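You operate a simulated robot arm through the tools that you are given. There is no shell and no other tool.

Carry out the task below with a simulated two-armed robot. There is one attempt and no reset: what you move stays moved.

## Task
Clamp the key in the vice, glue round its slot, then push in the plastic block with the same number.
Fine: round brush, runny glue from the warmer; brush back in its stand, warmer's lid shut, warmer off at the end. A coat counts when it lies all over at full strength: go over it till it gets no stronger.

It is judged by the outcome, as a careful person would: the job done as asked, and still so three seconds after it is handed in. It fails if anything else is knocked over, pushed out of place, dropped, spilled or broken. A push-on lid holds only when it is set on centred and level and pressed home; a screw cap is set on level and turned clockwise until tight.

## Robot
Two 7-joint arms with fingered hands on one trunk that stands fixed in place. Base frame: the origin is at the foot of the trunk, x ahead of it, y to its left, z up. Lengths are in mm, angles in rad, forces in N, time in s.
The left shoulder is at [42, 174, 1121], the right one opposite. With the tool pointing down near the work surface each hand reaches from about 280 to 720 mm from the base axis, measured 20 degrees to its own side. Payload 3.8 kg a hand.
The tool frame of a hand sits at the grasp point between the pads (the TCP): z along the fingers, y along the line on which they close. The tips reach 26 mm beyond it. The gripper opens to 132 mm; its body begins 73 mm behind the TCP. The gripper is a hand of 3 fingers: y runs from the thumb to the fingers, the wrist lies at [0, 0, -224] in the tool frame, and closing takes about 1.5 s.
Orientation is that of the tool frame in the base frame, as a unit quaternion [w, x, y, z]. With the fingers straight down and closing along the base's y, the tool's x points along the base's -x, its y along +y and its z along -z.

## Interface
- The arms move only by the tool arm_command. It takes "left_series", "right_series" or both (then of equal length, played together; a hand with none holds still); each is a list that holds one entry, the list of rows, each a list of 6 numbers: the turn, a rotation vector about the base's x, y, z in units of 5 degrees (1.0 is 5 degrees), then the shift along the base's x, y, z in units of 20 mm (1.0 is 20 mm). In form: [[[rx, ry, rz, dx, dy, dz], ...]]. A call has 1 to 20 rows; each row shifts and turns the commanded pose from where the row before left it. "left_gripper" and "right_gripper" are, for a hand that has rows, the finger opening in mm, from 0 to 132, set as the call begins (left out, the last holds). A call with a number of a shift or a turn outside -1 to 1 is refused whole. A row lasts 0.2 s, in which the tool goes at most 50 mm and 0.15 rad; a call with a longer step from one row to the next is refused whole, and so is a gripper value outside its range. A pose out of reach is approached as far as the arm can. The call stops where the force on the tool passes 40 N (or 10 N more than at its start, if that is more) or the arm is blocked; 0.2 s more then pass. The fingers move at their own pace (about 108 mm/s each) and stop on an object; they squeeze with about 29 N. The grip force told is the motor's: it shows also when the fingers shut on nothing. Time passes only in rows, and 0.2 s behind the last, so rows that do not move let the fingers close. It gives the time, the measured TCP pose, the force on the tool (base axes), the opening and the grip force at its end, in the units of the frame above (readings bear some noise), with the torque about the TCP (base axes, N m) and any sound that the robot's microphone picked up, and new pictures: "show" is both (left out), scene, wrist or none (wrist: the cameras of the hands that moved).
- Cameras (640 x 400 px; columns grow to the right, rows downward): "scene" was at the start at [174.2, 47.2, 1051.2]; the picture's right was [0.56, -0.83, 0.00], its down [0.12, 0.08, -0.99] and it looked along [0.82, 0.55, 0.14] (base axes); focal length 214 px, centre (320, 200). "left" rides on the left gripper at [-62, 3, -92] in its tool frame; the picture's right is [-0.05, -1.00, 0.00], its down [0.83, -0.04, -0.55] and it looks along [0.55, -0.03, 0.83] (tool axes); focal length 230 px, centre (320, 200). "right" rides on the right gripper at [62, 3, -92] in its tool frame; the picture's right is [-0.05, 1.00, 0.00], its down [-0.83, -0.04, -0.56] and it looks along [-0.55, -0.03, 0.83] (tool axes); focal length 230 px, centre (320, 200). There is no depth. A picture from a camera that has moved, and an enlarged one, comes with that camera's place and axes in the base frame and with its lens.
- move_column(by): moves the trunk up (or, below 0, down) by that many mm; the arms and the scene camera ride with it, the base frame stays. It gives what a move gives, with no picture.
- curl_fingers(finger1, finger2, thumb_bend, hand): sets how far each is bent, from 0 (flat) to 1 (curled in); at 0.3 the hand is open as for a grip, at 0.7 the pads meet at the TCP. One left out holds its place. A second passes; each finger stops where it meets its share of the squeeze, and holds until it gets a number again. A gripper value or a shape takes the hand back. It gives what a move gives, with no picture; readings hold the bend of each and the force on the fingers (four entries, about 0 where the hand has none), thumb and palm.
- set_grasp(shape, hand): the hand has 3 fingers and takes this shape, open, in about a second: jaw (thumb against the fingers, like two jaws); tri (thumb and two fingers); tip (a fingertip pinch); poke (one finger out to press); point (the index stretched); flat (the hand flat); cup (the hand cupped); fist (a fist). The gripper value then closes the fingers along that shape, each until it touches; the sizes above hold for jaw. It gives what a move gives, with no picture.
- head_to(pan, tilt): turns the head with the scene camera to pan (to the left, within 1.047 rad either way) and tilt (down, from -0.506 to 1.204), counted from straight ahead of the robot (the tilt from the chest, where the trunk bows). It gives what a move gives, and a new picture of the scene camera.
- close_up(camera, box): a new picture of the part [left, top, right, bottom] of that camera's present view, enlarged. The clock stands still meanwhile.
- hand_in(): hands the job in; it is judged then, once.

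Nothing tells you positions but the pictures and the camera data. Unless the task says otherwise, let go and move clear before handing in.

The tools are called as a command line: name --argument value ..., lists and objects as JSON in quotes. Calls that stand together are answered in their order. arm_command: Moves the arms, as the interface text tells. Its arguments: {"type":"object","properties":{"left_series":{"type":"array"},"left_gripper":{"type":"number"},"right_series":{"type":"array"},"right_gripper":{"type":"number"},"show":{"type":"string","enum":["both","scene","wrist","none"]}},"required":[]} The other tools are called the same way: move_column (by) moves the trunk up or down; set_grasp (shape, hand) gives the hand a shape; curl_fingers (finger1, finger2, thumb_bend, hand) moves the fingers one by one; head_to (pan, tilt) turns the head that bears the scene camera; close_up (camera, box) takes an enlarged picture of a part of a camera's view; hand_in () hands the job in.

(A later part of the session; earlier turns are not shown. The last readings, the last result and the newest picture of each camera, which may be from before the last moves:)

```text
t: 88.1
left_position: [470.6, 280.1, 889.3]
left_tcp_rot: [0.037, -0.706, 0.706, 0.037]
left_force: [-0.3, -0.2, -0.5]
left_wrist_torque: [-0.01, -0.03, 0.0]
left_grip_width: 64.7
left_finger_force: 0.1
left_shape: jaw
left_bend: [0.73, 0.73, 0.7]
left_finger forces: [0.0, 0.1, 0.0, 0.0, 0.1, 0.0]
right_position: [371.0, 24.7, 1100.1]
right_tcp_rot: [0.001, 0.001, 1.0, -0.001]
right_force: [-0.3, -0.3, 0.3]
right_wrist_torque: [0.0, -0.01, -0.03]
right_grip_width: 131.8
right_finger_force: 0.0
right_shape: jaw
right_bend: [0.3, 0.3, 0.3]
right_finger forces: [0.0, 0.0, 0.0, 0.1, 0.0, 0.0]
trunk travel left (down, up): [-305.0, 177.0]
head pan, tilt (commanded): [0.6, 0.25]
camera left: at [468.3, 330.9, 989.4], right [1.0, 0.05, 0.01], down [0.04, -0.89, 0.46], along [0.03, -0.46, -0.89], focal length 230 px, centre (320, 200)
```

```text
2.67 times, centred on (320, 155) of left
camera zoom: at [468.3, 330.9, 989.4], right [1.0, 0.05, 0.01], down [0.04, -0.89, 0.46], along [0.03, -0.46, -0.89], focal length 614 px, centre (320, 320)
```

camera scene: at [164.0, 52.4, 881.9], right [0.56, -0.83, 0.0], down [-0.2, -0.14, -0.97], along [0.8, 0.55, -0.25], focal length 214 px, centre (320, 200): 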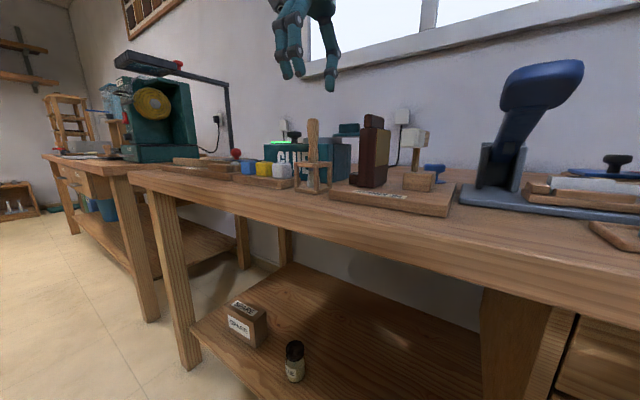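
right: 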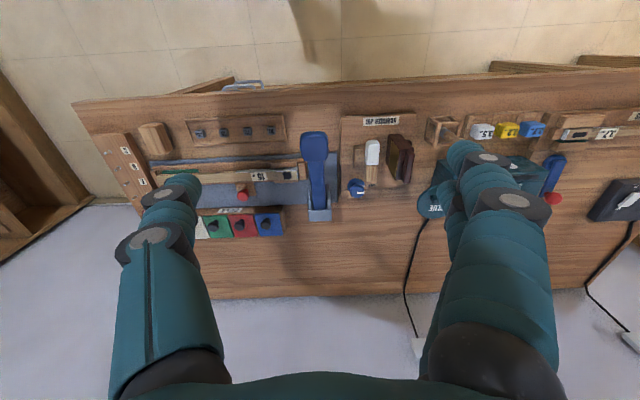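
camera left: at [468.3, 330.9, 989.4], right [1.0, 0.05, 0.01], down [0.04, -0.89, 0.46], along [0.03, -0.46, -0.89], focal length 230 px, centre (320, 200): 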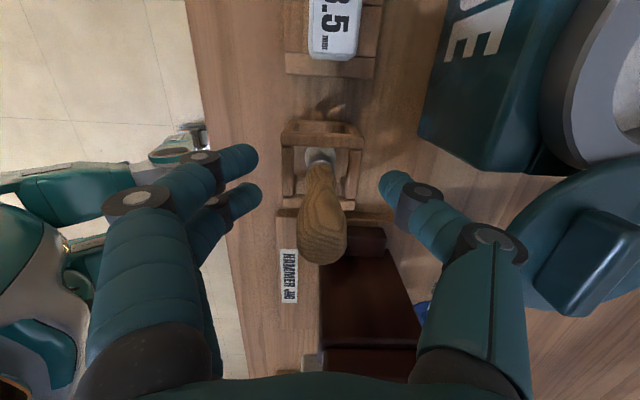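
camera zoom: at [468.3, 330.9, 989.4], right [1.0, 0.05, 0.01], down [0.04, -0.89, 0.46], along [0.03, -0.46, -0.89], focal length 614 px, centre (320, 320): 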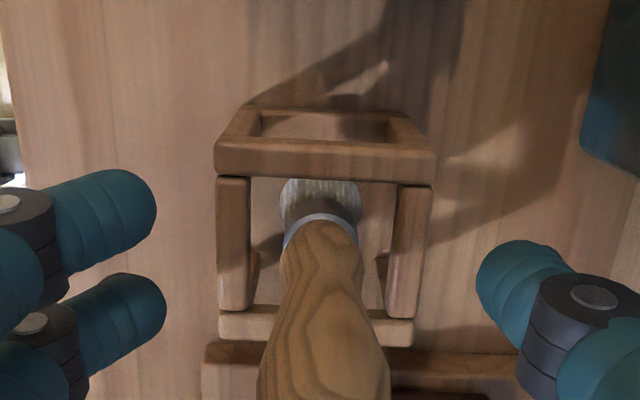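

Clear on all sides. Closing on the brush handle now.

arm_command --left_series '[[[0, 0, 0, 0, 0, 0], [0, 0, 0, 0, 0, 0], [0, 0, 0, 0, 0, 0], [0, 0, 0, 0, 0, 0], [0, 0, 0, 0, 0, 0], [0, 0, 0, 0, 0, 0], [0, 0, 0, 0, 0, 0]]]' --left_gripper 0 --show "wrist"

close_up --camera "left" --box '[200, 80, 440, 230]'

```text
t: 89.7
left_position: [472.4, 280.9, 890.3]
left_tcp_rot: [0.038, -0.706, 0.706, 0.037]
left_force: [0.3, 0.9, -0.1]
left_wrist_torque: [-0.01, 0.02, -0.04]
left_grip_width: 2.7
left_finger_force: 28.5
left_shape: jaw
left_bend: [0.69, 0.71, 0.71]
left_finger forces: [0.1, 17.9, 0.1, 0.1, 25.0, 0.0]
right_position: [371.8, 25.1, 1099.1]
right_tcp_rot: [-0.001, 0.001, 1.0, 0.0]
right_force: [0.6, -0.5, -0.2]
right_wrist_torque: [0.03, -0.01, 0.01]
right_grip_width: 131.9
right_finger_force: 0.2
right_shape: jaw
right_bend: [0.3, 0.3, 0.3]
right_finger forces: [0.1, 0.1, 0.1, 0.1, 0.0, 0.0]
trunk travel left (down, up): [-305.0, 177.0]
head pan, tilt (commanded): [0.6, 0.25]
camera left: at [468.4, 330.9, 989.6], right [1.0, 0.05, 0.01], down [0.04, -0.89, 0.46], along [0.03, -0.46, -0.89], focal length 230 px, centre (320, 200)
```

left: 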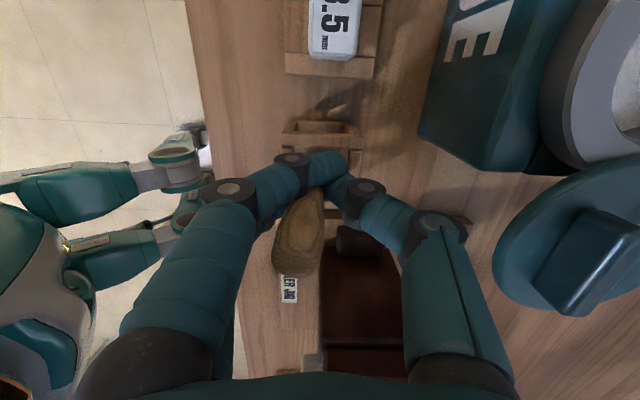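

```text
2.67 times, centred on (320, 155) of left
camera zoom: at [468.4, 330.9, 989.6], right [1.0, 0.05, 0.01], down [0.04, -0.89, 0.46], along [0.03, -0.46, -0.89], focal length 614 px, centre (320, 320)
```

zoom: 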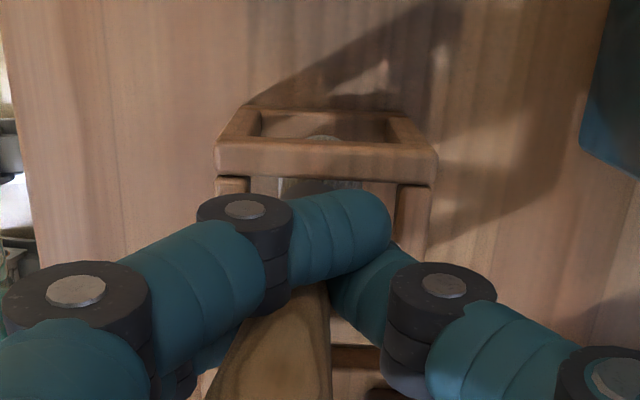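

The fingers closed almost fully with contact on only one finger and the thumb, so the hold looks wrong. I'll look from the head camera before doing anything.

close_up --camera "scene" --box '[240, 80, 400, 200]'

close_up --camera "left" --box '[240, 130, 400, 290]'

```text
3.33 times, centred on (320, 140) of scene
camera zoom: at [164.1, 52.5, 881.9], right [0.56, -0.83, 0.0], down [-0.2, -0.14, -0.97], along [0.8, 0.55, -0.25], focal length 715 px, centre (320, 400)
```

zoom: 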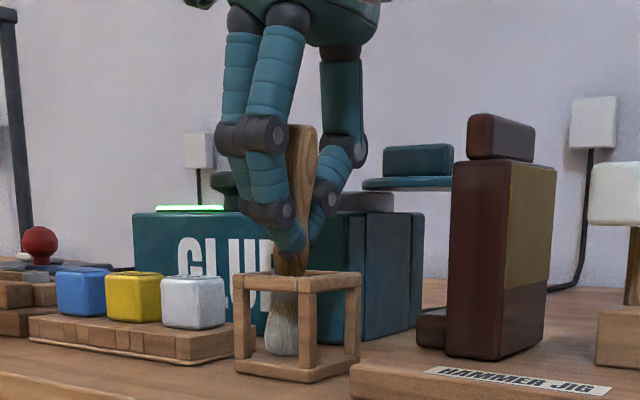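

```text
2.50 times, centred on (320, 210) of left
camera zoom: at [468.4, 330.9, 989.6], right [1.0, 0.05, 0.01], down [0.04, -0.89, 0.46], along [0.03, -0.46, -0.89], focal length 575 px, centre (320, 175)
```

zoom: 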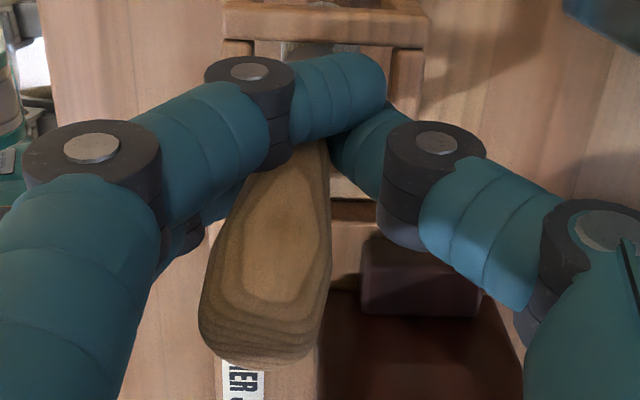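

The handle lies about 10 mm nearer −y than the fingers' centre, so only one finger caught it. I'll open again and re-centre.

arm_command --left_series '[[[0, 0, 0, 0, 0, 0], [0, 0, 0, 0, 0, 0], [0, 0, 0, 0, 0, 0], [0, 0, 0, 0, 0, 0], [0, 0, 0, 0, 0, 0]]]' --left_gripper 64 --show "both"

close_up --camera "left" --box '[200, 80, 440, 280]'

close_up --camera "scene" --box '[240, 80, 400, 200]'

```text
t: 90.9
left_position: [471.8, 280.1, 890.4]
left_tcp_rot: [-0.038, 0.706, -0.706, -0.038]
left_force: [0.9, 0.6, 0.4]
left_wrist_torque: [0.04, 0.0, 0.02]
left_grip_width: 63.3
left_finger_force: 0.1
left_shape: jaw
left_bend: [0.73, 0.73, 0.7]
left_finger forces: [0.1, 0.0, 0.0, 0.1, 0.0, 0.0]
right_position: [370.5, 25.4, 1099.7]
right_tcp_rot: [0.0, 0.0, 1.0, 0.0]
right_force: [0.7, 0.2, 0.0]
right_wrist_torque: [-0.01, -0.03, 0.0]
right_grip_width: 132.0
right_finger_force: 0.0
right_shape: jaw
right_bend: [0.3, 0.3, 0.3]
right_finger forces: [0.0, 0.0, 0.0, 0.0, 0.0, 0.1]
trunk travel left (down, up): [-305.0, 177.0]
head pan, tilt (commanded): [0.6, 0.25]
camera scene: at [164.1, 52.5, 881.9], right [0.56, -0.83, 0.0], down [-0.2, -0.14, -0.97], along [0.8, 0.55, -0.25], focal length 214 px, centre (320, 200)
camera left: at [468.4, 330.9, 989.6], right [1.0, 0.05, 0.01], down [0.04, -0.89, 0.46], along [0.03, -0.46, -0.89], focal length 230 px, centre (320, 200)
```

scene: 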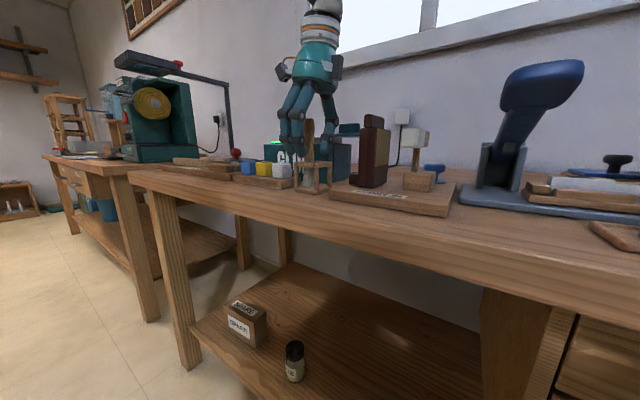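
left: 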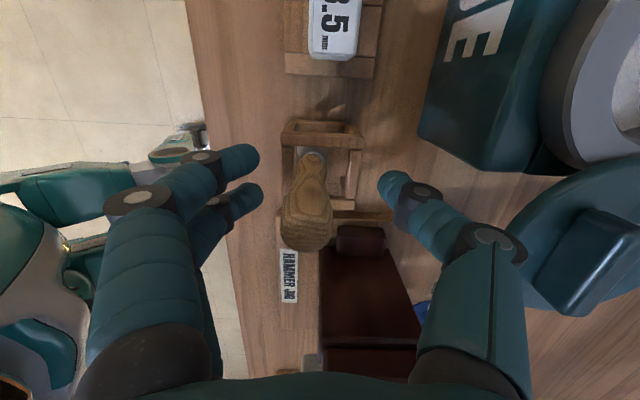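

```text
2.00 times, centred on (320, 180) of left
camera zoom: at [468.4, 330.9, 989.6], right [1.0, 0.05, 0.01], down [0.04, -0.89, 0.46], along [0.03, -0.46, -0.89], focal length 460 px, centre (320, 240)
```

zoom: 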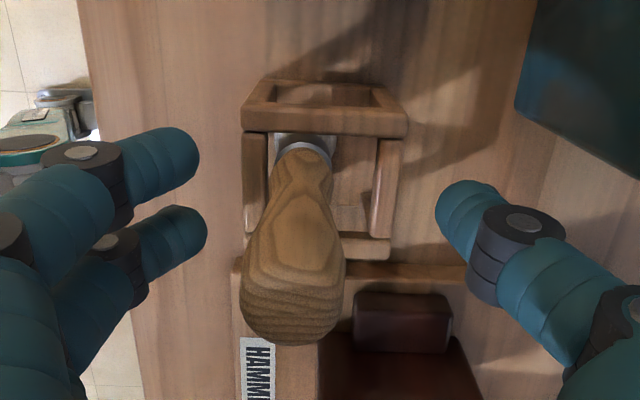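

```text
3.33 times, centred on (320, 140) of scene
camera zoom: at [164.1, 52.5, 881.9], right [0.56, -0.83, 0.0], down [-0.2, -0.14, -0.97], along [0.8, 0.55, -0.25], focal length 715 px, centre (320, 400)
```

zoom: 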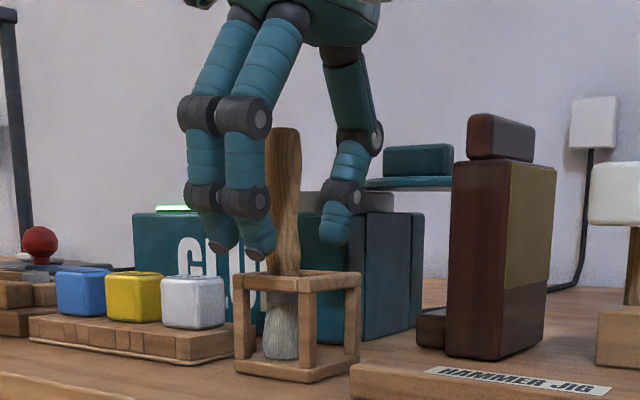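

The brush is back upright in its stand, near x = 466.5, and seems only a few millimetres off-centre. I'll shift the hand by about −5 mm in x and −5 mm in y and close again, watching the finger forces.

arm_command --left_series '[[[0, 0, 0, -0.25, -0.25, 0], [0, 0, 0, 0, 0, 0]]]' --show "none"

arm_command --left_series '[[[0, 0, 0, 0, 0, 0], [0, 0, 0, 0, 0, 0], [0, 0, 0, 0, 0, 0]]]' --left_gripper 28 --show "wrist"

close_up --camera "left" --box '[240, 110, 400, 270]'

close_up --camera "scene" --box '[260, 90, 380, 190]'

```text
t: 91.5
left_position: [466.1, 274.7, 890.4]
left_tcp_rot: [-0.037, 0.706, -0.706, -0.038]
left_force: [0.0, 0.3, -0.3]
left_wrist_torque: [0.02, -0.01, 0.0]
left_grip_width: 63.7
left_finger_force: 0.0
left_shape: jaw
left_bend: [0.73, 0.73, 0.7]
left_finger forces: [0.1, 0.1, 0.0, 0.0, 0.1, 0.0]
right_position: [370.7, 24.3, 1099.4]
right_tcp_rot: [0.0, -0.001, 1.0, -0.001]
right_force: [0.1, 0.2, -0.9]
right_wrist_torque: [0.01, -0.03, 0.0]
right_grip_width: 131.9
right_finger_force: 0.1
right_shape: jaw
right_bend: [0.3, 0.3, 0.3]
right_finger forces: [0.0, 0.1, 0.0, 0.0, 0.0, 0.0]
trunk travel left (down, up): [-305.0, 177.0]
head pan, tilt (commanded): [0.6, 0.25]
```

```text
t: 92.3
left_position: [465.6, 274.8, 891.1]
left_tcp_rot: [0.038, -0.706, 0.706, 0.038]
left_force: [1.3, 0.7, 0.3]
left_wrist_torque: [0.0, 0.03, -0.04]
left_grip_width: 28.6
left_finger_force: 0.0
left_shape: jaw
left_bend: [0.73, 0.73, 0.7]
left_finger forces: [0.0, 0.1, 0.1, 0.0, 0.1, 0.0]
right_position: [371.3, 24.3, 1100.3]
right_tcp_rot: [0.0, 0.0, 1.0, 0.0]
right_force: [0.5, 0.4, -0.2]
right_wrist_torque: [0.03, -0.04, 0.04]
right_grip_width: 131.9
right_finger_force: 0.1
right_shape: jaw
right_bend: [0.3, 0.3, 0.3]
right_finger forces: [0.1, 0.0, 0.0, 0.0, 0.0, 0.2]
trunk travel left (down, up): [-305.0, 177.0]
head pan, tilt (commanded): [0.6, 0.25]
camera left: at [462.8, 325.9, 990.0], right [1.0, 0.05, 0.01], down [0.04, -0.89, 0.46], along [0.03, -0.46, -0.89], focal length 230 px, centre (320, 200)
```

left: 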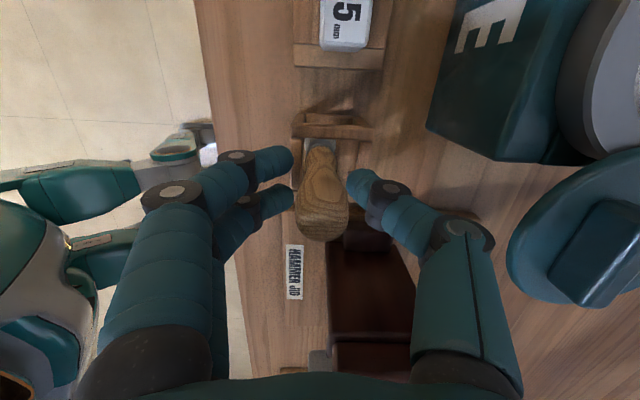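

```text
2.50 times, centred on (320, 190) of left
camera zoom: at [462.8, 325.9, 990.0], right [1.0, 0.05, 0.01], down [0.04, -0.89, 0.46], along [0.03, -0.46, -0.89], focal length 575 px, centre (320, 225)
```

zoom: 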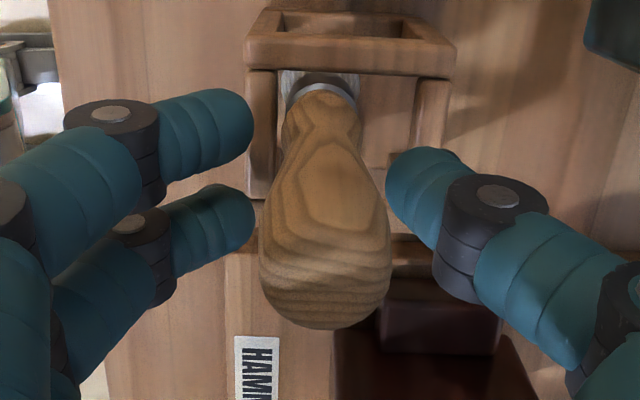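

```text
4.00 times, centred on (320, 140) of scene
camera zoom: at [164.1, 52.5, 881.9], right [0.56, -0.83, 0.0], down [-0.2, -0.14, -0.97], along [0.8, 0.55, -0.25], focal length 858 px, centre (320, 440)
```

zoom: 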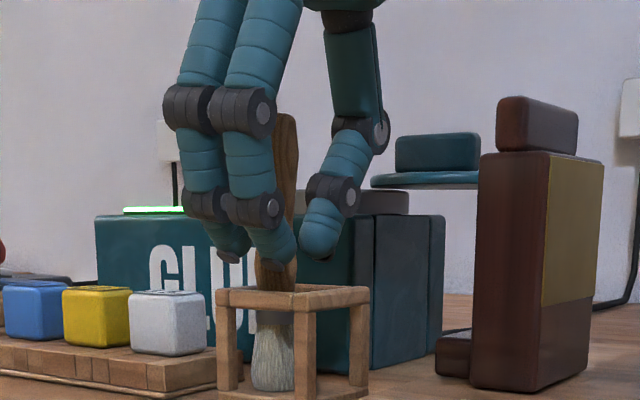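

By the head camera the two fingers now straddle the handle evenly. I'll close fully.

arm_command --left_series '[[[0, 0, 0, 0, 0, 0], [0, 0, 0, 0, 0, 0], [0, 0, 0, 0, 0, 0], [0, 0, 0, 0, 0, 0], [0, 0, 0, 0, 0, 0]]]' --left_gripper 0 --show "wrist"

close_up --camera "left" --box '[240, 110, 400, 270]'

close_up --camera "scene" --box '[260, 90, 380, 190]'

```text
t: 93.5
left_position: [466.4, 275.1, 889.8]
left_tcp_rot: [0.038, -0.706, 0.706, 0.038]
left_force: [1.0, 0.5, 0.3]
left_wrist_torque: [-0.01, 0.0, 0.01]
left_grip_width: 3.1
left_finger_force: 29.0
left_shape: jaw
left_bend: [0.71, 0.65, 0.71]
left_finger forces: [16.8, 0.0, 0.1, 0.0, 24.6, 0.0]
right_position: [371.0, 25.6, 1098.2]
right_tcp_rot: [0.0, 0.0, 1.0, 0.0]
right_force: [-0.7, 0.1, 0.9]
right_wrist_torque: [-0.01, 0.0, -0.01]
right_grip_width: 131.8
right_finger_force: 0.1
right_shape: jaw
right_bend: [0.3, 0.3, 0.3]
right_finger forces: [0.0, 0.1, 0.0, 0.0, 0.0, 0.0]
trunk travel left (down, up): [-305.0, 177.0]
head pan, tilt (commanded): [0.6, 0.25]
camera left: at [462.8, 325.9, 990.0], right [1.0, 0.05, 0.01], down [0.04, -0.89, 0.46], along [0.03, -0.46, -0.89], focal length 230 px, centre (320, 200)
```

left: 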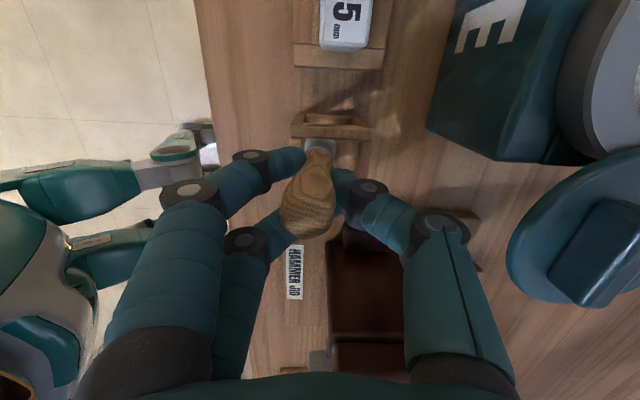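

```text
2.50 times, centred on (320, 190) of left
camera zoom: at [462.8, 325.9, 990.0], right [1.0, 0.05, 0.01], down [0.04, -0.89, 0.46], along [0.03, -0.46, -0.89], focal length 575 px, centre (320, 225)
```

zoom: 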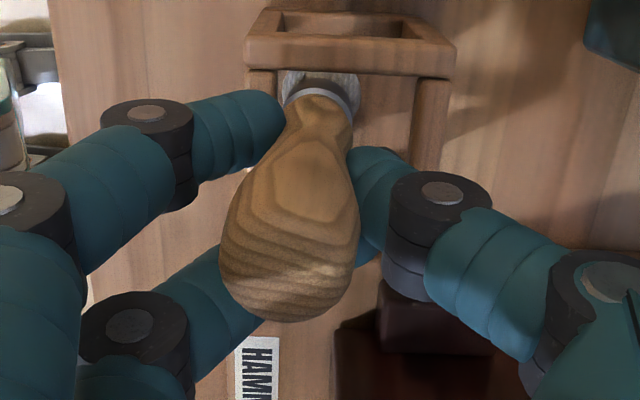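

```text
4.00 times, centred on (320, 140) of scene
camera zoom: at [164.1, 52.5, 881.9], right [0.56, -0.83, 0.0], down [-0.2, -0.14, -0.97], along [0.8, 0.55, -0.25], focal length 858 px, centre (320, 440)
```

zoom: 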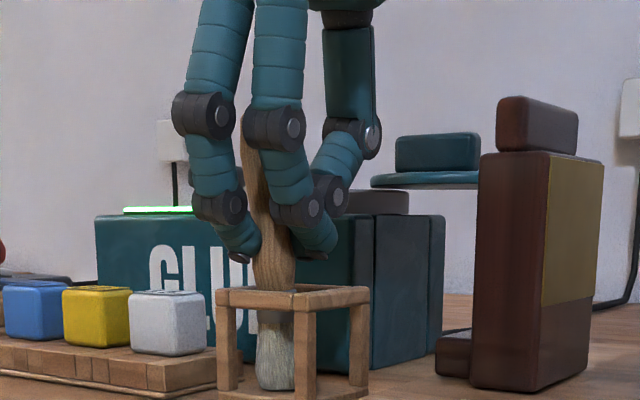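

Now only the other finger holds it, so the right spot lies midway. I'll open, shift +2 mm in y and rise 12 mm to where the handle is thicker, then close again.

arm_command --left_series '[[[0, 0, 0, 0, 0, 0], [0, 0, 0, 0, 0, 0], [0, 0, 0, 0, 0, 0], [0, 0, 0, 0, 0, 0], [0, 0, 0, 0, 0.1, 0.3], [0, 0, 0, 0, 0, 0.3], [0, 0, 0, 0, 0, 0]]]' --left_gripper 60 --show "wrist"

close_up --camera "left" --box '[240, 110, 400, 270]'

close_up --camera "scene" --box '[260, 90, 380, 190]'

```text
t: 95.1
left_position: [466.5, 275.7, 901.9]
left_tcp_rot: [0.038, -0.706, 0.706, 0.038]
left_force: [0.4, 0.3, -0.5]
left_wrist_torque: [0.0, 0.0, -0.02]
left_grip_width: 59.8
left_finger_force: 0.0
left_shape: jaw
left_bend: [0.73, 0.73, 0.7]
left_finger forces: [0.1, 0.0, 0.0, 0.0, 0.0, 0.0]
right_position: [371.2, 26.1, 1099.2]
right_tcp_rot: [0.0, 0.0, 1.0, 0.0]
right_force: [0.1, 0.6, 1.0]
right_wrist_torque: [-0.01, -0.03, -0.02]
right_grip_width: 132.0
right_finger_force: 0.0
right_shape: jaw
right_bend: [0.3, 0.3, 0.3]
right_finger forces: [0.0, 0.1, 0.0, 0.0, 0.0, 0.0]
trunk travel left (down, up): [-305.0, 177.0]
head pan, tilt (commanded): [0.6, 0.25]
camera left: at [462.9, 326.9, 1001.4], right [1.0, 0.05, 0.01], down [0.04, -0.89, 0.46], along [0.03, -0.46, -0.89], focal length 230 px, centre (320, 200)
```

left: 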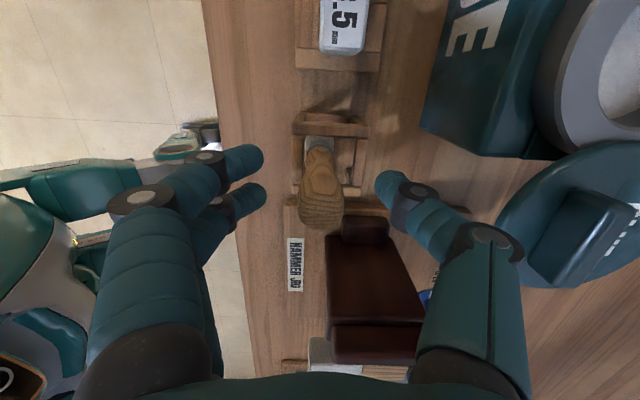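

```text
2.50 times, centred on (320, 190) of left
camera zoom: at [462.9, 326.9, 1001.4], right [1.0, 0.05, 0.01], down [0.04, -0.89, 0.46], along [0.03, -0.46, -0.89], focal length 575 px, centre (320, 225)
```

zoom: 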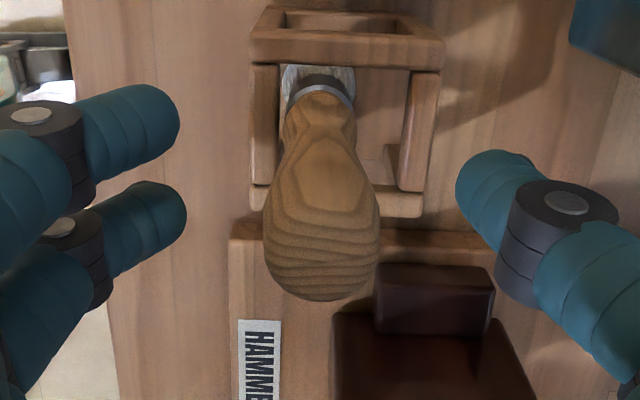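

```text
4.00 times, centred on (320, 140) of scene
camera zoom: at [164.1, 52.5, 881.9], right [0.56, -0.83, 0.0], down [-0.2, -0.14, -0.97], along [0.8, 0.55, -0.25], focal length 858 px, centre (320, 440)
```

zoom: 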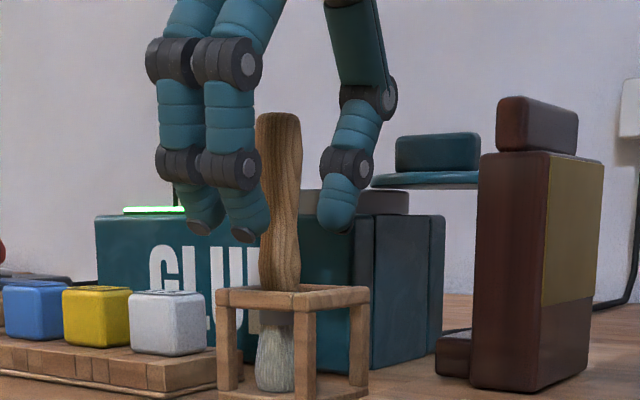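

The brush still stands well in its cage. Closing again at this height.

arm_command --left_series '[[[0, 0, 0, 0, 0, 0], [0, 0, 0, 0, 0, 0], [0, 0, 0, 0, 0, 0], [0, 0, 0, 0, 0, 0], [0, 0, 0, 0, 0, 0], [0, 0, 0, 0, 0, 0], [0, 0, 0, 0, 0, 0]]]' --left_gripper 0 --show "wrist"

close_up --camera "left" --box '[240, 110, 400, 270]'

close_up --camera "scene" --box '[260, 90, 380, 190]'

```text
t: 96.7
left_position: [466.2, 275.7, 901.4]
left_tcp_rot: [-0.038, 0.706, -0.706, -0.038]
left_force: [-0.2, -1.1, -0.2]
left_wrist_torque: [-0.01, 0.01, 0.03]
left_grip_width: 4.1
left_finger_force: 29.0
left_shape: jaw
left_bend: [0.71, 0.71, 0.71]
left_finger forces: [18.4, 0.1, 0.0, 0.0, 24.9, 0.1]
right_position: [372.1, 24.6, 1099.3]
right_tcp_rot: [0.001, -0.001, 1.0, 0.0]
right_force: [0.0, 0.4, 0.3]
right_wrist_torque: [-0.03, 0.0, 0.0]
right_grip_width: 132.0
right_finger_force: 0.0
right_shape: jaw
right_bend: [0.3, 0.3, 0.3]
right_finger forces: [0.0, 0.1, 0.0, 0.1, 0.0, 0.1]
trunk travel left (down, up): [-305.0, 177.0]
head pan, tilt (commanded): [0.6, 0.25]
camera left: at [462.9, 327.0, 1001.3], right [1.0, 0.05, 0.01], down [0.04, -0.89, 0.46], along [0.03, -0.46, -0.89], focal length 230 px, centre (320, 200)
```

left: 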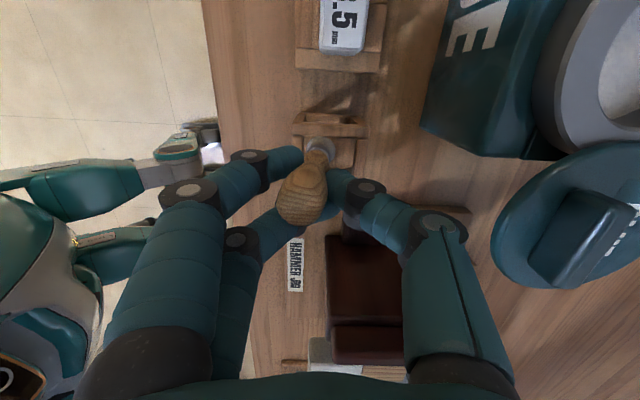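

```text
2.50 times, centred on (320, 190) of left
camera zoom: at [462.9, 327.0, 1001.3], right [1.0, 0.05, 0.01], down [0.04, -0.89, 0.46], along [0.03, -0.46, -0.89], focal length 575 px, centre (320, 225)
```

zoom: 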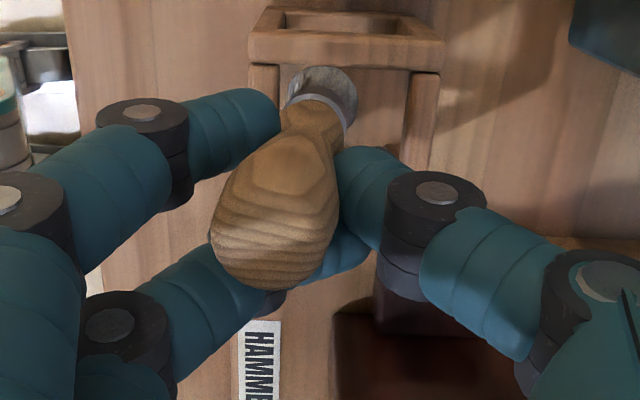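

```text
4.00 times, centred on (320, 140) of scene
camera zoom: at [164.1, 52.5, 881.9], right [0.56, -0.83, 0.0], down [-0.2, -0.14, -0.97], along [0.8, 0.55, -0.25], focal length 858 px, centre (320, 440)
```

zoom: 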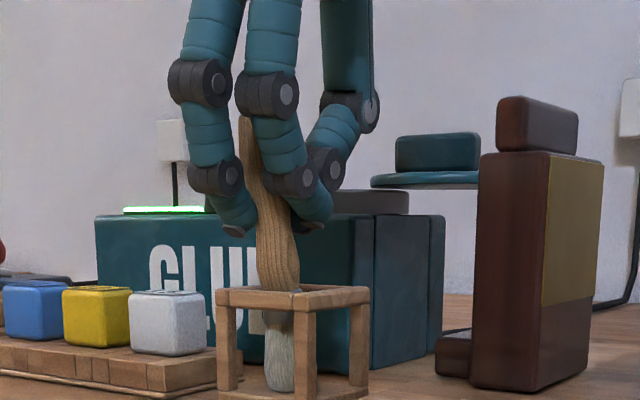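

The brush keeps slipping to one finger in the jaw shape. The three-point "tri" shape should centre a round handle, so I'll switch to it and look.

set_grasp --shape "tri" --hand "left"

close_up --camera "left" --box '[160, 80, 480, 280]'

close_up --camera "scene" --box '[240, 80, 400, 200]'

```text
t: 97.6
left_position: [465.2, 276.9, 902.4]
left_tcp_rot: [0.037, -0.706, 0.707, 0.037]
left_force: [0.1, -0.4, -1.1]
left_wrist_torque: [-0.02, -0.05, -0.02]
left_grip_width: 132.0
left_finger_force: 0.0
left_shape: tri
left_bend: [0.3, 0.3, 0.3]
left_finger forces: [0.0, 0.1, 0.0, 0.1, 0.0, 0.0]
right_position: [370.8, 25.1, 1099.4]
right_tcp_rot: [0.0, -0.001, 1.0, 0.0]
right_force: [-0.4, -0.6, -0.3]
right_wrist_torque: [-0.01, 0.05, 0.0]
right_grip_width: 131.7
right_finger_force: 0.0
right_shape: jaw
right_bend: [0.3, 0.3, 0.3]
right_finger forces: [0.1, 0.0, 0.0, 0.0, 0.0, 0.1]
trunk travel left (down, up): [-305.0, 177.0]
head pan, tilt (commanded): [0.6, 0.25]
```

```text
2.00 times, centred on (320, 180) of left
camera zoom: at [462.9, 327.0, 1001.3], right [1.0, 0.05, 0.0], down [0.04, -0.89, 0.46], along [0.03, -0.46, -0.89], focal length 460 px, centre (320, 240)
```

zoom: 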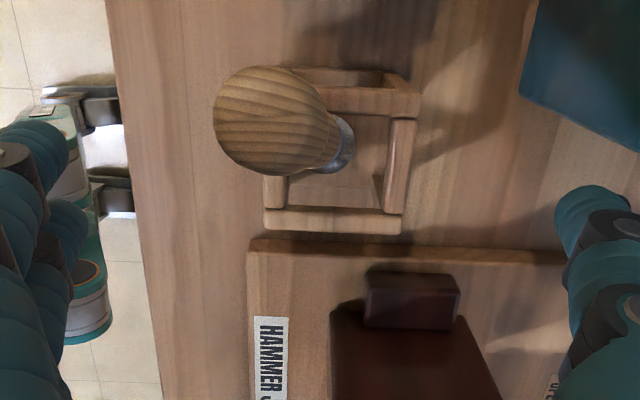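

```text
3.33 times, centred on (320, 140) of scene
camera zoom: at [164.1, 52.5, 881.9], right [0.56, -0.83, 0.0], down [-0.2, -0.14, -0.97], along [0.8, 0.55, -0.25], focal length 715 px, centre (320, 400)
```

zoom: 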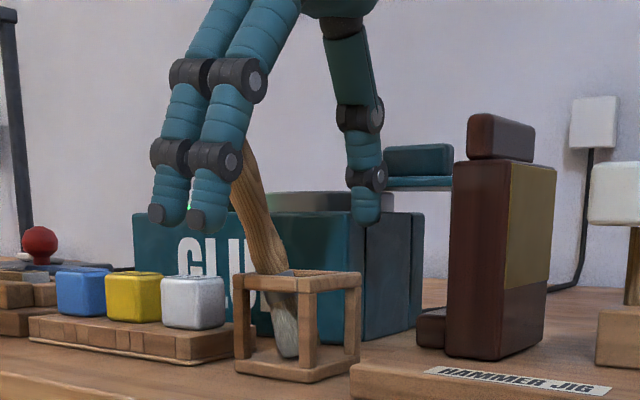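

The brush is still in its stand but now leans about 25° toward (−x, +y). I'll rise clear, and test in the air how the "tri" shape closes before aligning the hand with the brush.

arm_command --left_series '[[[0, 0, 0, 0, 0, 0.8], [0, 0, 0, 0, 0, 0.9], [0, 0, 0, 0, 0, 0.9], [0, 0, 0, 0, 0, 0.9], [0, 0, 0, 0, 0, 0.9], [0, 0, 0, 0, 0, 0]]]' --show "wrist"

arm_command --left_series '[[[0, 0, 0, 0, 0, 0], [0, 0, 0, 0, 0, 0], [0, 0, 0, 0, 0, 0], [0, 0, 0, 0, 0, 0], [0, 0, 0, 0, 0, 0], [0, 0, 0, 0, 0, 0]]]' --left_gripper 22 --show "wrist"

close_up --camera "left" --box '[200, 90, 440, 240]'

```text
t: 99.0
left_position: [467.1, 275.9, 987.8]
left_tcp_rot: [-0.038, 0.706, -0.706, -0.037]
left_force: [-1.2, 0.4, 0.2]
left_wrist_torque: [-0.01, 0.01, -0.01]
left_grip_width: 131.9
left_finger_force: 0.0
left_shape: tri
left_bend: [0.3, 0.3, 0.3]
left_finger forces: [0.0, 0.0, 0.0, 0.0, 0.0, 0.0]
right_position: [371.1, 24.4, 1098.9]
right_tcp_rot: [-0.001, 0.0, 1.0, 0.0]
right_force: [-1.0, -0.8, -0.1]
right_wrist_torque: [-0.03, 0.01, 0.02]
right_grip_width: 132.0
right_finger_force: 0.0
right_shape: jaw
right_bend: [0.3, 0.3, 0.3]
right_finger forces: [0.1, 0.0, 0.0, 0.1, 0.1, 0.0]
trunk travel left (down, up): [-305.0, 177.0]
head pan, tilt (commanded): [0.6, 0.25]
camera left: at [463.3, 327.4, 1088.3], right [1.0, 0.05, 0.01], down [0.04, -0.89, 0.46], along [0.03, -0.46, -0.89], focal length 230 px, centre (320, 200)
```

left: 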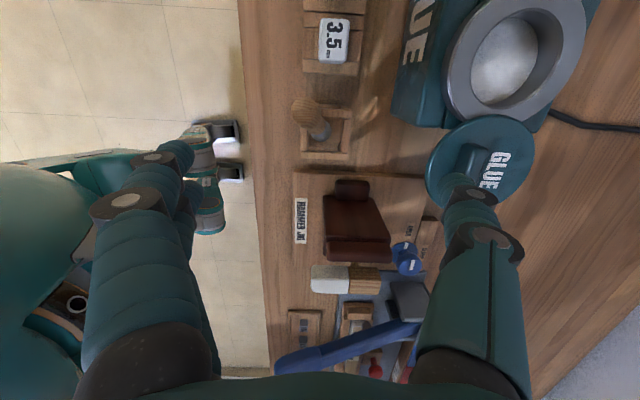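

```text
t: 100.4
left_position: [466.1, 276.3, 990.2]
left_tcp_rot: [-0.037, 0.706, -0.706, -0.037]
left_force: [0.5, 0.8, 0.0]
left_wrist_torque: [-0.04, 0.02, -0.05]
left_grip_width: 22.8
left_finger_force: 0.1
left_shape: tri
left_bend: [0.73, 0.73, 0.7]
left_finger forces: [0.0, 0.0, 0.0, 0.0, 0.0, 0.0]
right_position: [371.3, 24.9, 1100.6]
right_tcp_rot: [0.0, 0.0, 1.0, 0.001]
right_force: [-0.9, -0.3, -0.3]
right_wrist_torque: [-0.02, -0.01, -0.02]
right_grip_width: 131.7
right_finger_force: 0.0
right_shape: jaw
right_bend: [0.3, 0.3, 0.3]
right_finger forces: [0.0, 0.1, 0.0, 0.0, 0.0, 0.1]
trunk travel left (down, up): [-305.0, 177.0]
head pan, tilt (commanded): [0.6, 0.25]
camera left: at [463.3, 327.4, 1088.1], right [1.0, 0.05, 0.01], down [0.04, -0.89, 0.46], along [0.03, -0.46, -0.89], focal length 230 px, centre (320, 200)
```

left: 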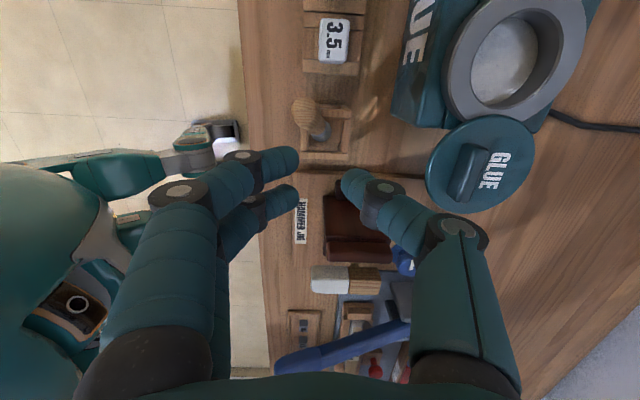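

```text
2.67 times, centred on (320, 165) of left
camera zoom: at [463.3, 327.4, 1088.1], right [1.0, 0.05, 0.01], down [0.04, -0.89, 0.46], along [0.03, -0.46, -0.89], focal length 614 px, centre (320, 293)
```

zoom: 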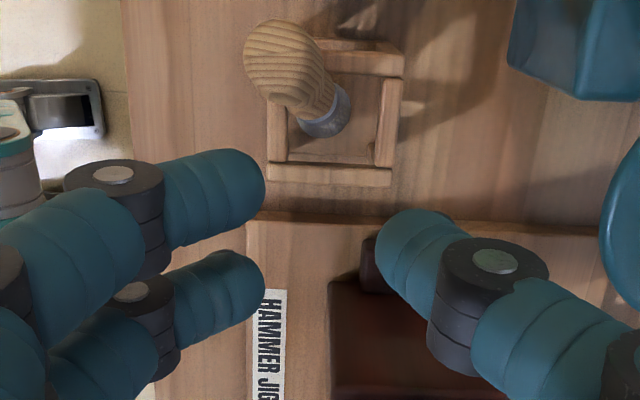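

In this hand "tri" closes much like the jaw, with about 23 mm between the two fingers. Let me get a clear head-camera view of the brush's present lean.

close_up --camera "scene" --box '[260, 90, 380, 190]'

close_up --camera "left" --box '[280, 80, 380, 180]'

```text
4.00 times, centred on (320, 140) of scene
camera zoom: at [164.1, 52.5, 881.9], right [0.56, -0.83, 0.0], down [-0.2, -0.14, -0.97], along [0.8, 0.55, -0.25], focal length 858 px, centre (320, 440)
```

zoom: 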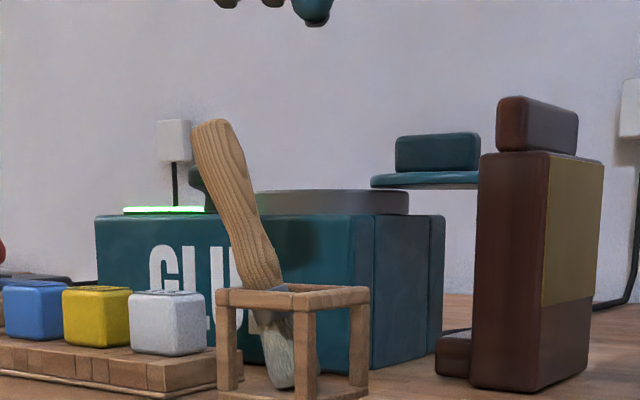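

```text
4.00 times, centred on (330, 130) of left
camera zoom: at [463.3, 327.4, 1088.1], right [1.0, 0.05, 0.01], down [0.04, -0.89, 0.46], along [0.03, -0.46, -0.89], focal length 920 px, centre (280, 480)
```

zoom: 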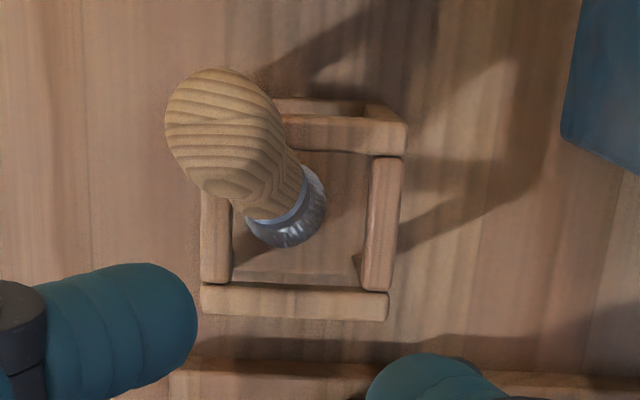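

The brush's axis runs from the ferrule (471, 283, 845) up to its top at (454, 308, 919). I'll align the hand with that axis, above it, fingers open to 64 mm.

arm_command --left_series '[[[-0.612, -0.192, 0.759, -0.139, 0.282, -0.087], [-0.612, -0.192, 0.759, -0.139, 0.282, -0.087], [-0.612, -0.192, 0.759, -0.139, 0.282, -0.087], [-0.612, -0.192, 0.759, -0.139, 0.282, -0.087], [-0.612, -0.192, 0.759, -0.139, 0.282, -0.087], [-0.612, -0.192, 0.759, -0.139, 0.282, -0.087], [-0.612, -0.192, 0.759, -0.139, 0.282, -0.087], [-0.612, -0.192, 0.759, -0.139, 0.282, -0.087], [-0.612, -0.192, 0.759, -0.139, 0.282, -0.087]]]' --left_gripper 64 --show "wrist"

close_up --camera "left" --box '[200, 90, 440, 240]'

```text
t: 102.4
left_position: [440.1, 326.7, 974.2]
left_tcp_rot: [0.09, 0.87, -0.454, 0.171]
left_force: [0.0, 0.0, 0.5]
left_wrist_torque: [-0.01, 0.0, 0.01]
left_grip_width: 63.6
left_finger_force: 0.0
left_shape: tri
left_bend: [0.73, 0.73, 0.7]
left_finger forces: [0.1, 0.0, 0.0, 0.0, 0.0, 0.0]
right_position: [370.5, 24.4, 1100.3]
right_tcp_rot: [0.0, 0.001, 1.0, 0.001]
right_force: [-0.8, -0.4, -0.9]
right_wrist_torque: [0.01, 0.0, 0.0]
right_grip_width: 132.1
right_finger_force: 0.0
right_shape: jaw
right_bend: [0.3, 0.3, 0.3]
right_finger forces: [0.0, 0.0, 0.0, 0.1, 0.0, 0.0]
trunk travel left (down, up): [-305.0, 177.0]
head pan, tilt (commanded): [0.6, 0.25]
camera left: at [385.6, 400.3, 1038.3], right [0.79, 0.61, -0.02], down [0.35, -0.43, 0.83], along [0.5, -0.66, -0.56], focal length 230 px, centre (320, 200)
```

left: 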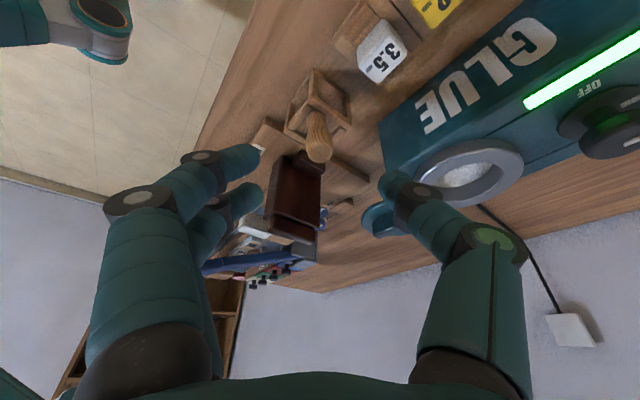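

```text
2.67 times, centred on (320, 165) of left
camera zoom: at [385.6, 400.3, 1038.3], right [0.79, 0.61, -0.02], down [0.35, -0.43, 0.83], along [0.5, -0.66, -0.56], focal length 614 px, centre (320, 293)
```

zoom: 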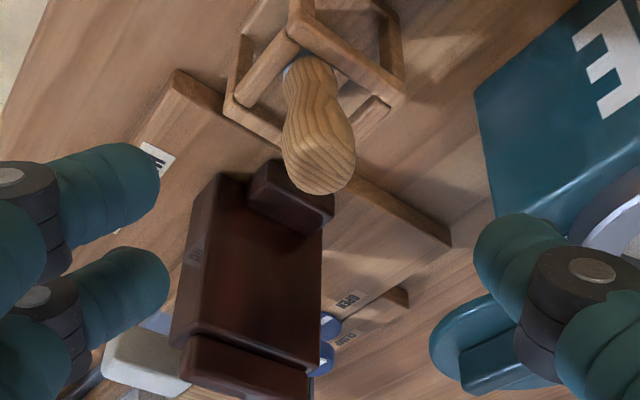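

The hand is roughly in line with the brush. I'll advance 60 mm along the axis with a small lateral correction and look again.

arm_command --left_series '[[[0, 0, 0, 0.07, -0.23, -0.7], [0, 0, 0, 0.11, -0.23, -0.7], [0, 0, 0, 0.14, -0.23, -0.7], [0, 0, 0, 0.15, -0.24, -0.7]]]' --show "wrist"

close_up --camera "left" --box '[200, 90, 440, 240]'

close_up --camera "scene" --box '[240, 70, 400, 190]'

```text
t: 103.4
left_position: [450.8, 308.1, 917.4]
left_tcp_rot: [0.09, 0.869, -0.455, 0.172]
left_force: [-0.5, -1.1, 0.7]
left_wrist_torque: [-0.02, -0.02, -0.01]
left_grip_width: 63.6
left_finger_force: 0.0
left_shape: tri
left_bend: [0.73, 0.73, 0.7]
left_finger forces: [0.0, 0.0, 0.0, 0.1, 0.0, 0.1]
right_position: [371.6, 25.8, 1098.8]
right_tcp_rot: [0.0, -0.001, 1.0, 0.0]
right_force: [0.9, -0.3, 0.3]
right_wrist_torque: [0.02, 0.01, -0.02]
right_grip_width: 131.6
right_finger_force: 0.1
right_shape: jaw
right_bend: [0.3, 0.3, 0.3]
right_finger forces: [0.0, 0.0, 0.1, 0.1, 0.0, 0.0]
trunk travel left (down, up): [-305.0, 177.0]
head pan, tilt (commanded): [0.6, 0.25]
camera left: at [395.9, 381.1, 981.0], right [0.79, 0.61, -0.02], down [0.35, -0.43, 0.83], along [0.5, -0.66, -0.56], focal length 230 px, centre (320, 200)
```

left: 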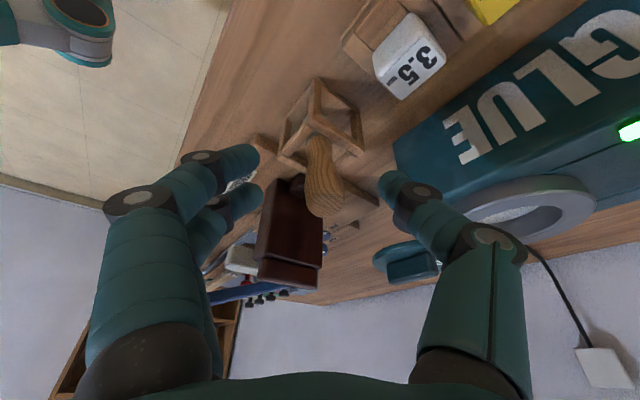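

```text
2.67 times, centred on (320, 165) of left
camera zoom: at [395.9, 381.1, 981.0], right [0.79, 0.61, -0.02], down [0.35, -0.43, 0.83], along [0.5, -0.66, -0.56], focal length 614 px, centre (320, 293)
```

zoom: 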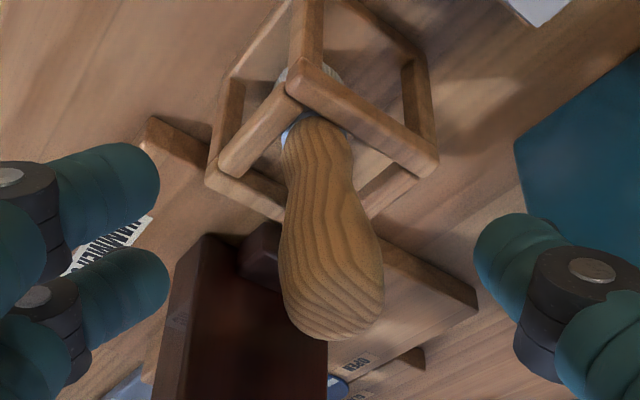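

```text
3.33 times, centred on (320, 130) of scene
camera zoom: at [164.2, 52.6, 881.8], right [0.56, -0.83, 0.0], down [-0.2, -0.14, -0.97], along [0.8, 0.55, -0.25], focal length 715 px, centre (320, 433)
```

zoom: 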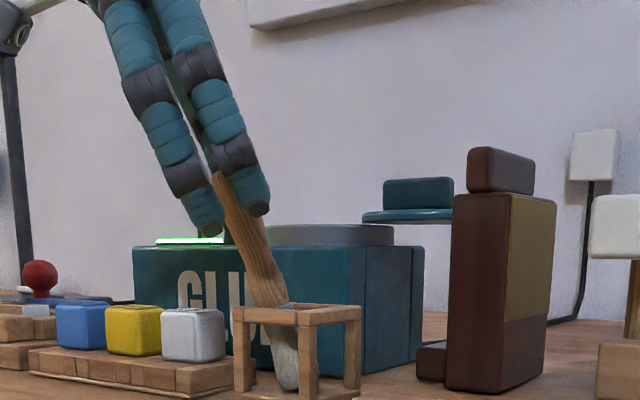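

The hand leans about 5° more than the brush, so I'll correct that, advance 30 mm more along the axis and close gently.

arm_command --left_series '[[[0.82, 0.57, 0, 0, 0, 0], [0, 0, 0, 0.1, -0.1, -0.45], [0, 0, 0, 0.1, -0.12, -0.5], [0, 0, 0, 0.1, -0.12, -0.48], [0, 0, 0, 0, 0, 0]]]' --show "wrist"

close_up --camera "left" --box '[200, 90, 440, 290]'

close_up --camera "scene" --box '[240, 70, 400, 190]'

```text
t: 104.6
left_position: [457.8, 301.5, 889.9]
left_tcp_rot: [0.07, 0.876, -0.458, 0.133]
left_force: [-0.6, 0.5, -0.8]
left_wrist_torque: [-0.03, -0.02, 0.0]
left_grip_width: 63.2
left_finger_force: 0.2
left_shape: tri
left_bend: [0.73, 0.73, 0.7]
left_finger forces: [0.0, 0.0, 0.1, 0.0, 0.0, 0.1]
right_position: [371.7, 25.5, 1099.4]
right_tcp_rot: [0.0, 0.0, 1.0, 0.0]
right_force: [0.8, -0.6, 0.3]
right_wrist_torque: [0.0, -0.02, -0.02]
right_grip_width: 131.8
right_finger_force: 0.1
right_shape: jaw
right_bend: [0.3, 0.3, 0.3]
right_finger forces: [0.0, 0.0, 0.1, 0.1, 0.1, 0.1]
trunk travel left (down, up): [-305.0, 177.0]
head pan, tilt (commanded): [0.6, 0.25]
camera left: at [405.2, 370.0, 961.3], right [0.79, 0.61, -0.02], down [0.39, -0.49, 0.78], along [0.47, -0.62, -0.63], focal length 230 px, centre (320, 200)
```

left: 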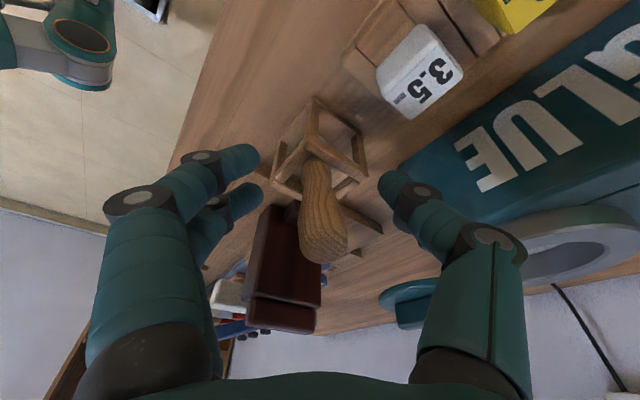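

```text
2.00 times, centred on (320, 190) of left
camera zoom: at [405.2, 370.0, 961.3], right [0.79, 0.61, -0.02], down [0.39, -0.49, 0.78], along [0.47, -0.62, -0.63], focal length 460 px, centre (320, 220)
```

zoom: 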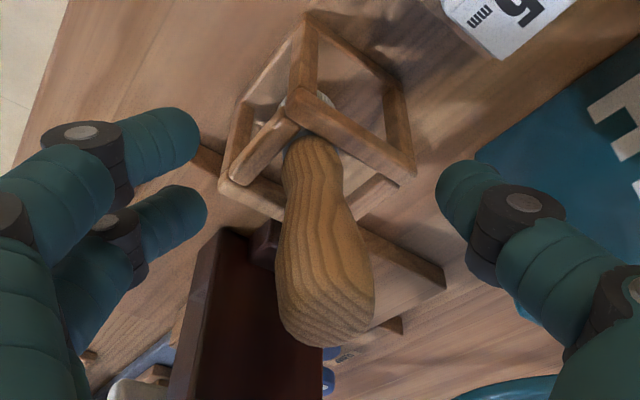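

```text
3.33 times, centred on (320, 130) of scene
camera zoom: at [164.1, 52.4, 881.9], right [0.56, -0.83, 0.0], down [-0.2, -0.14, -0.97], along [0.8, 0.55, -0.25], focal length 715 px, centre (320, 433)
```

zoom: 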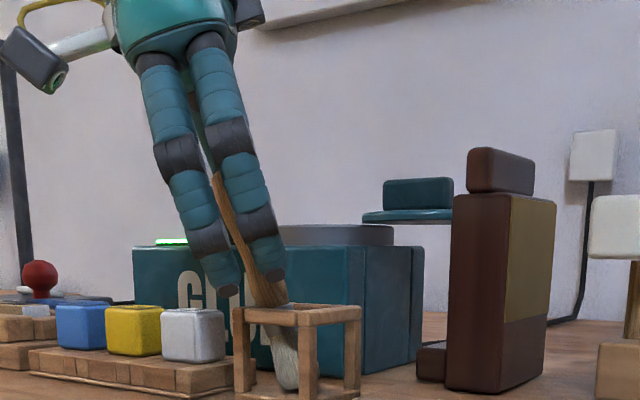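

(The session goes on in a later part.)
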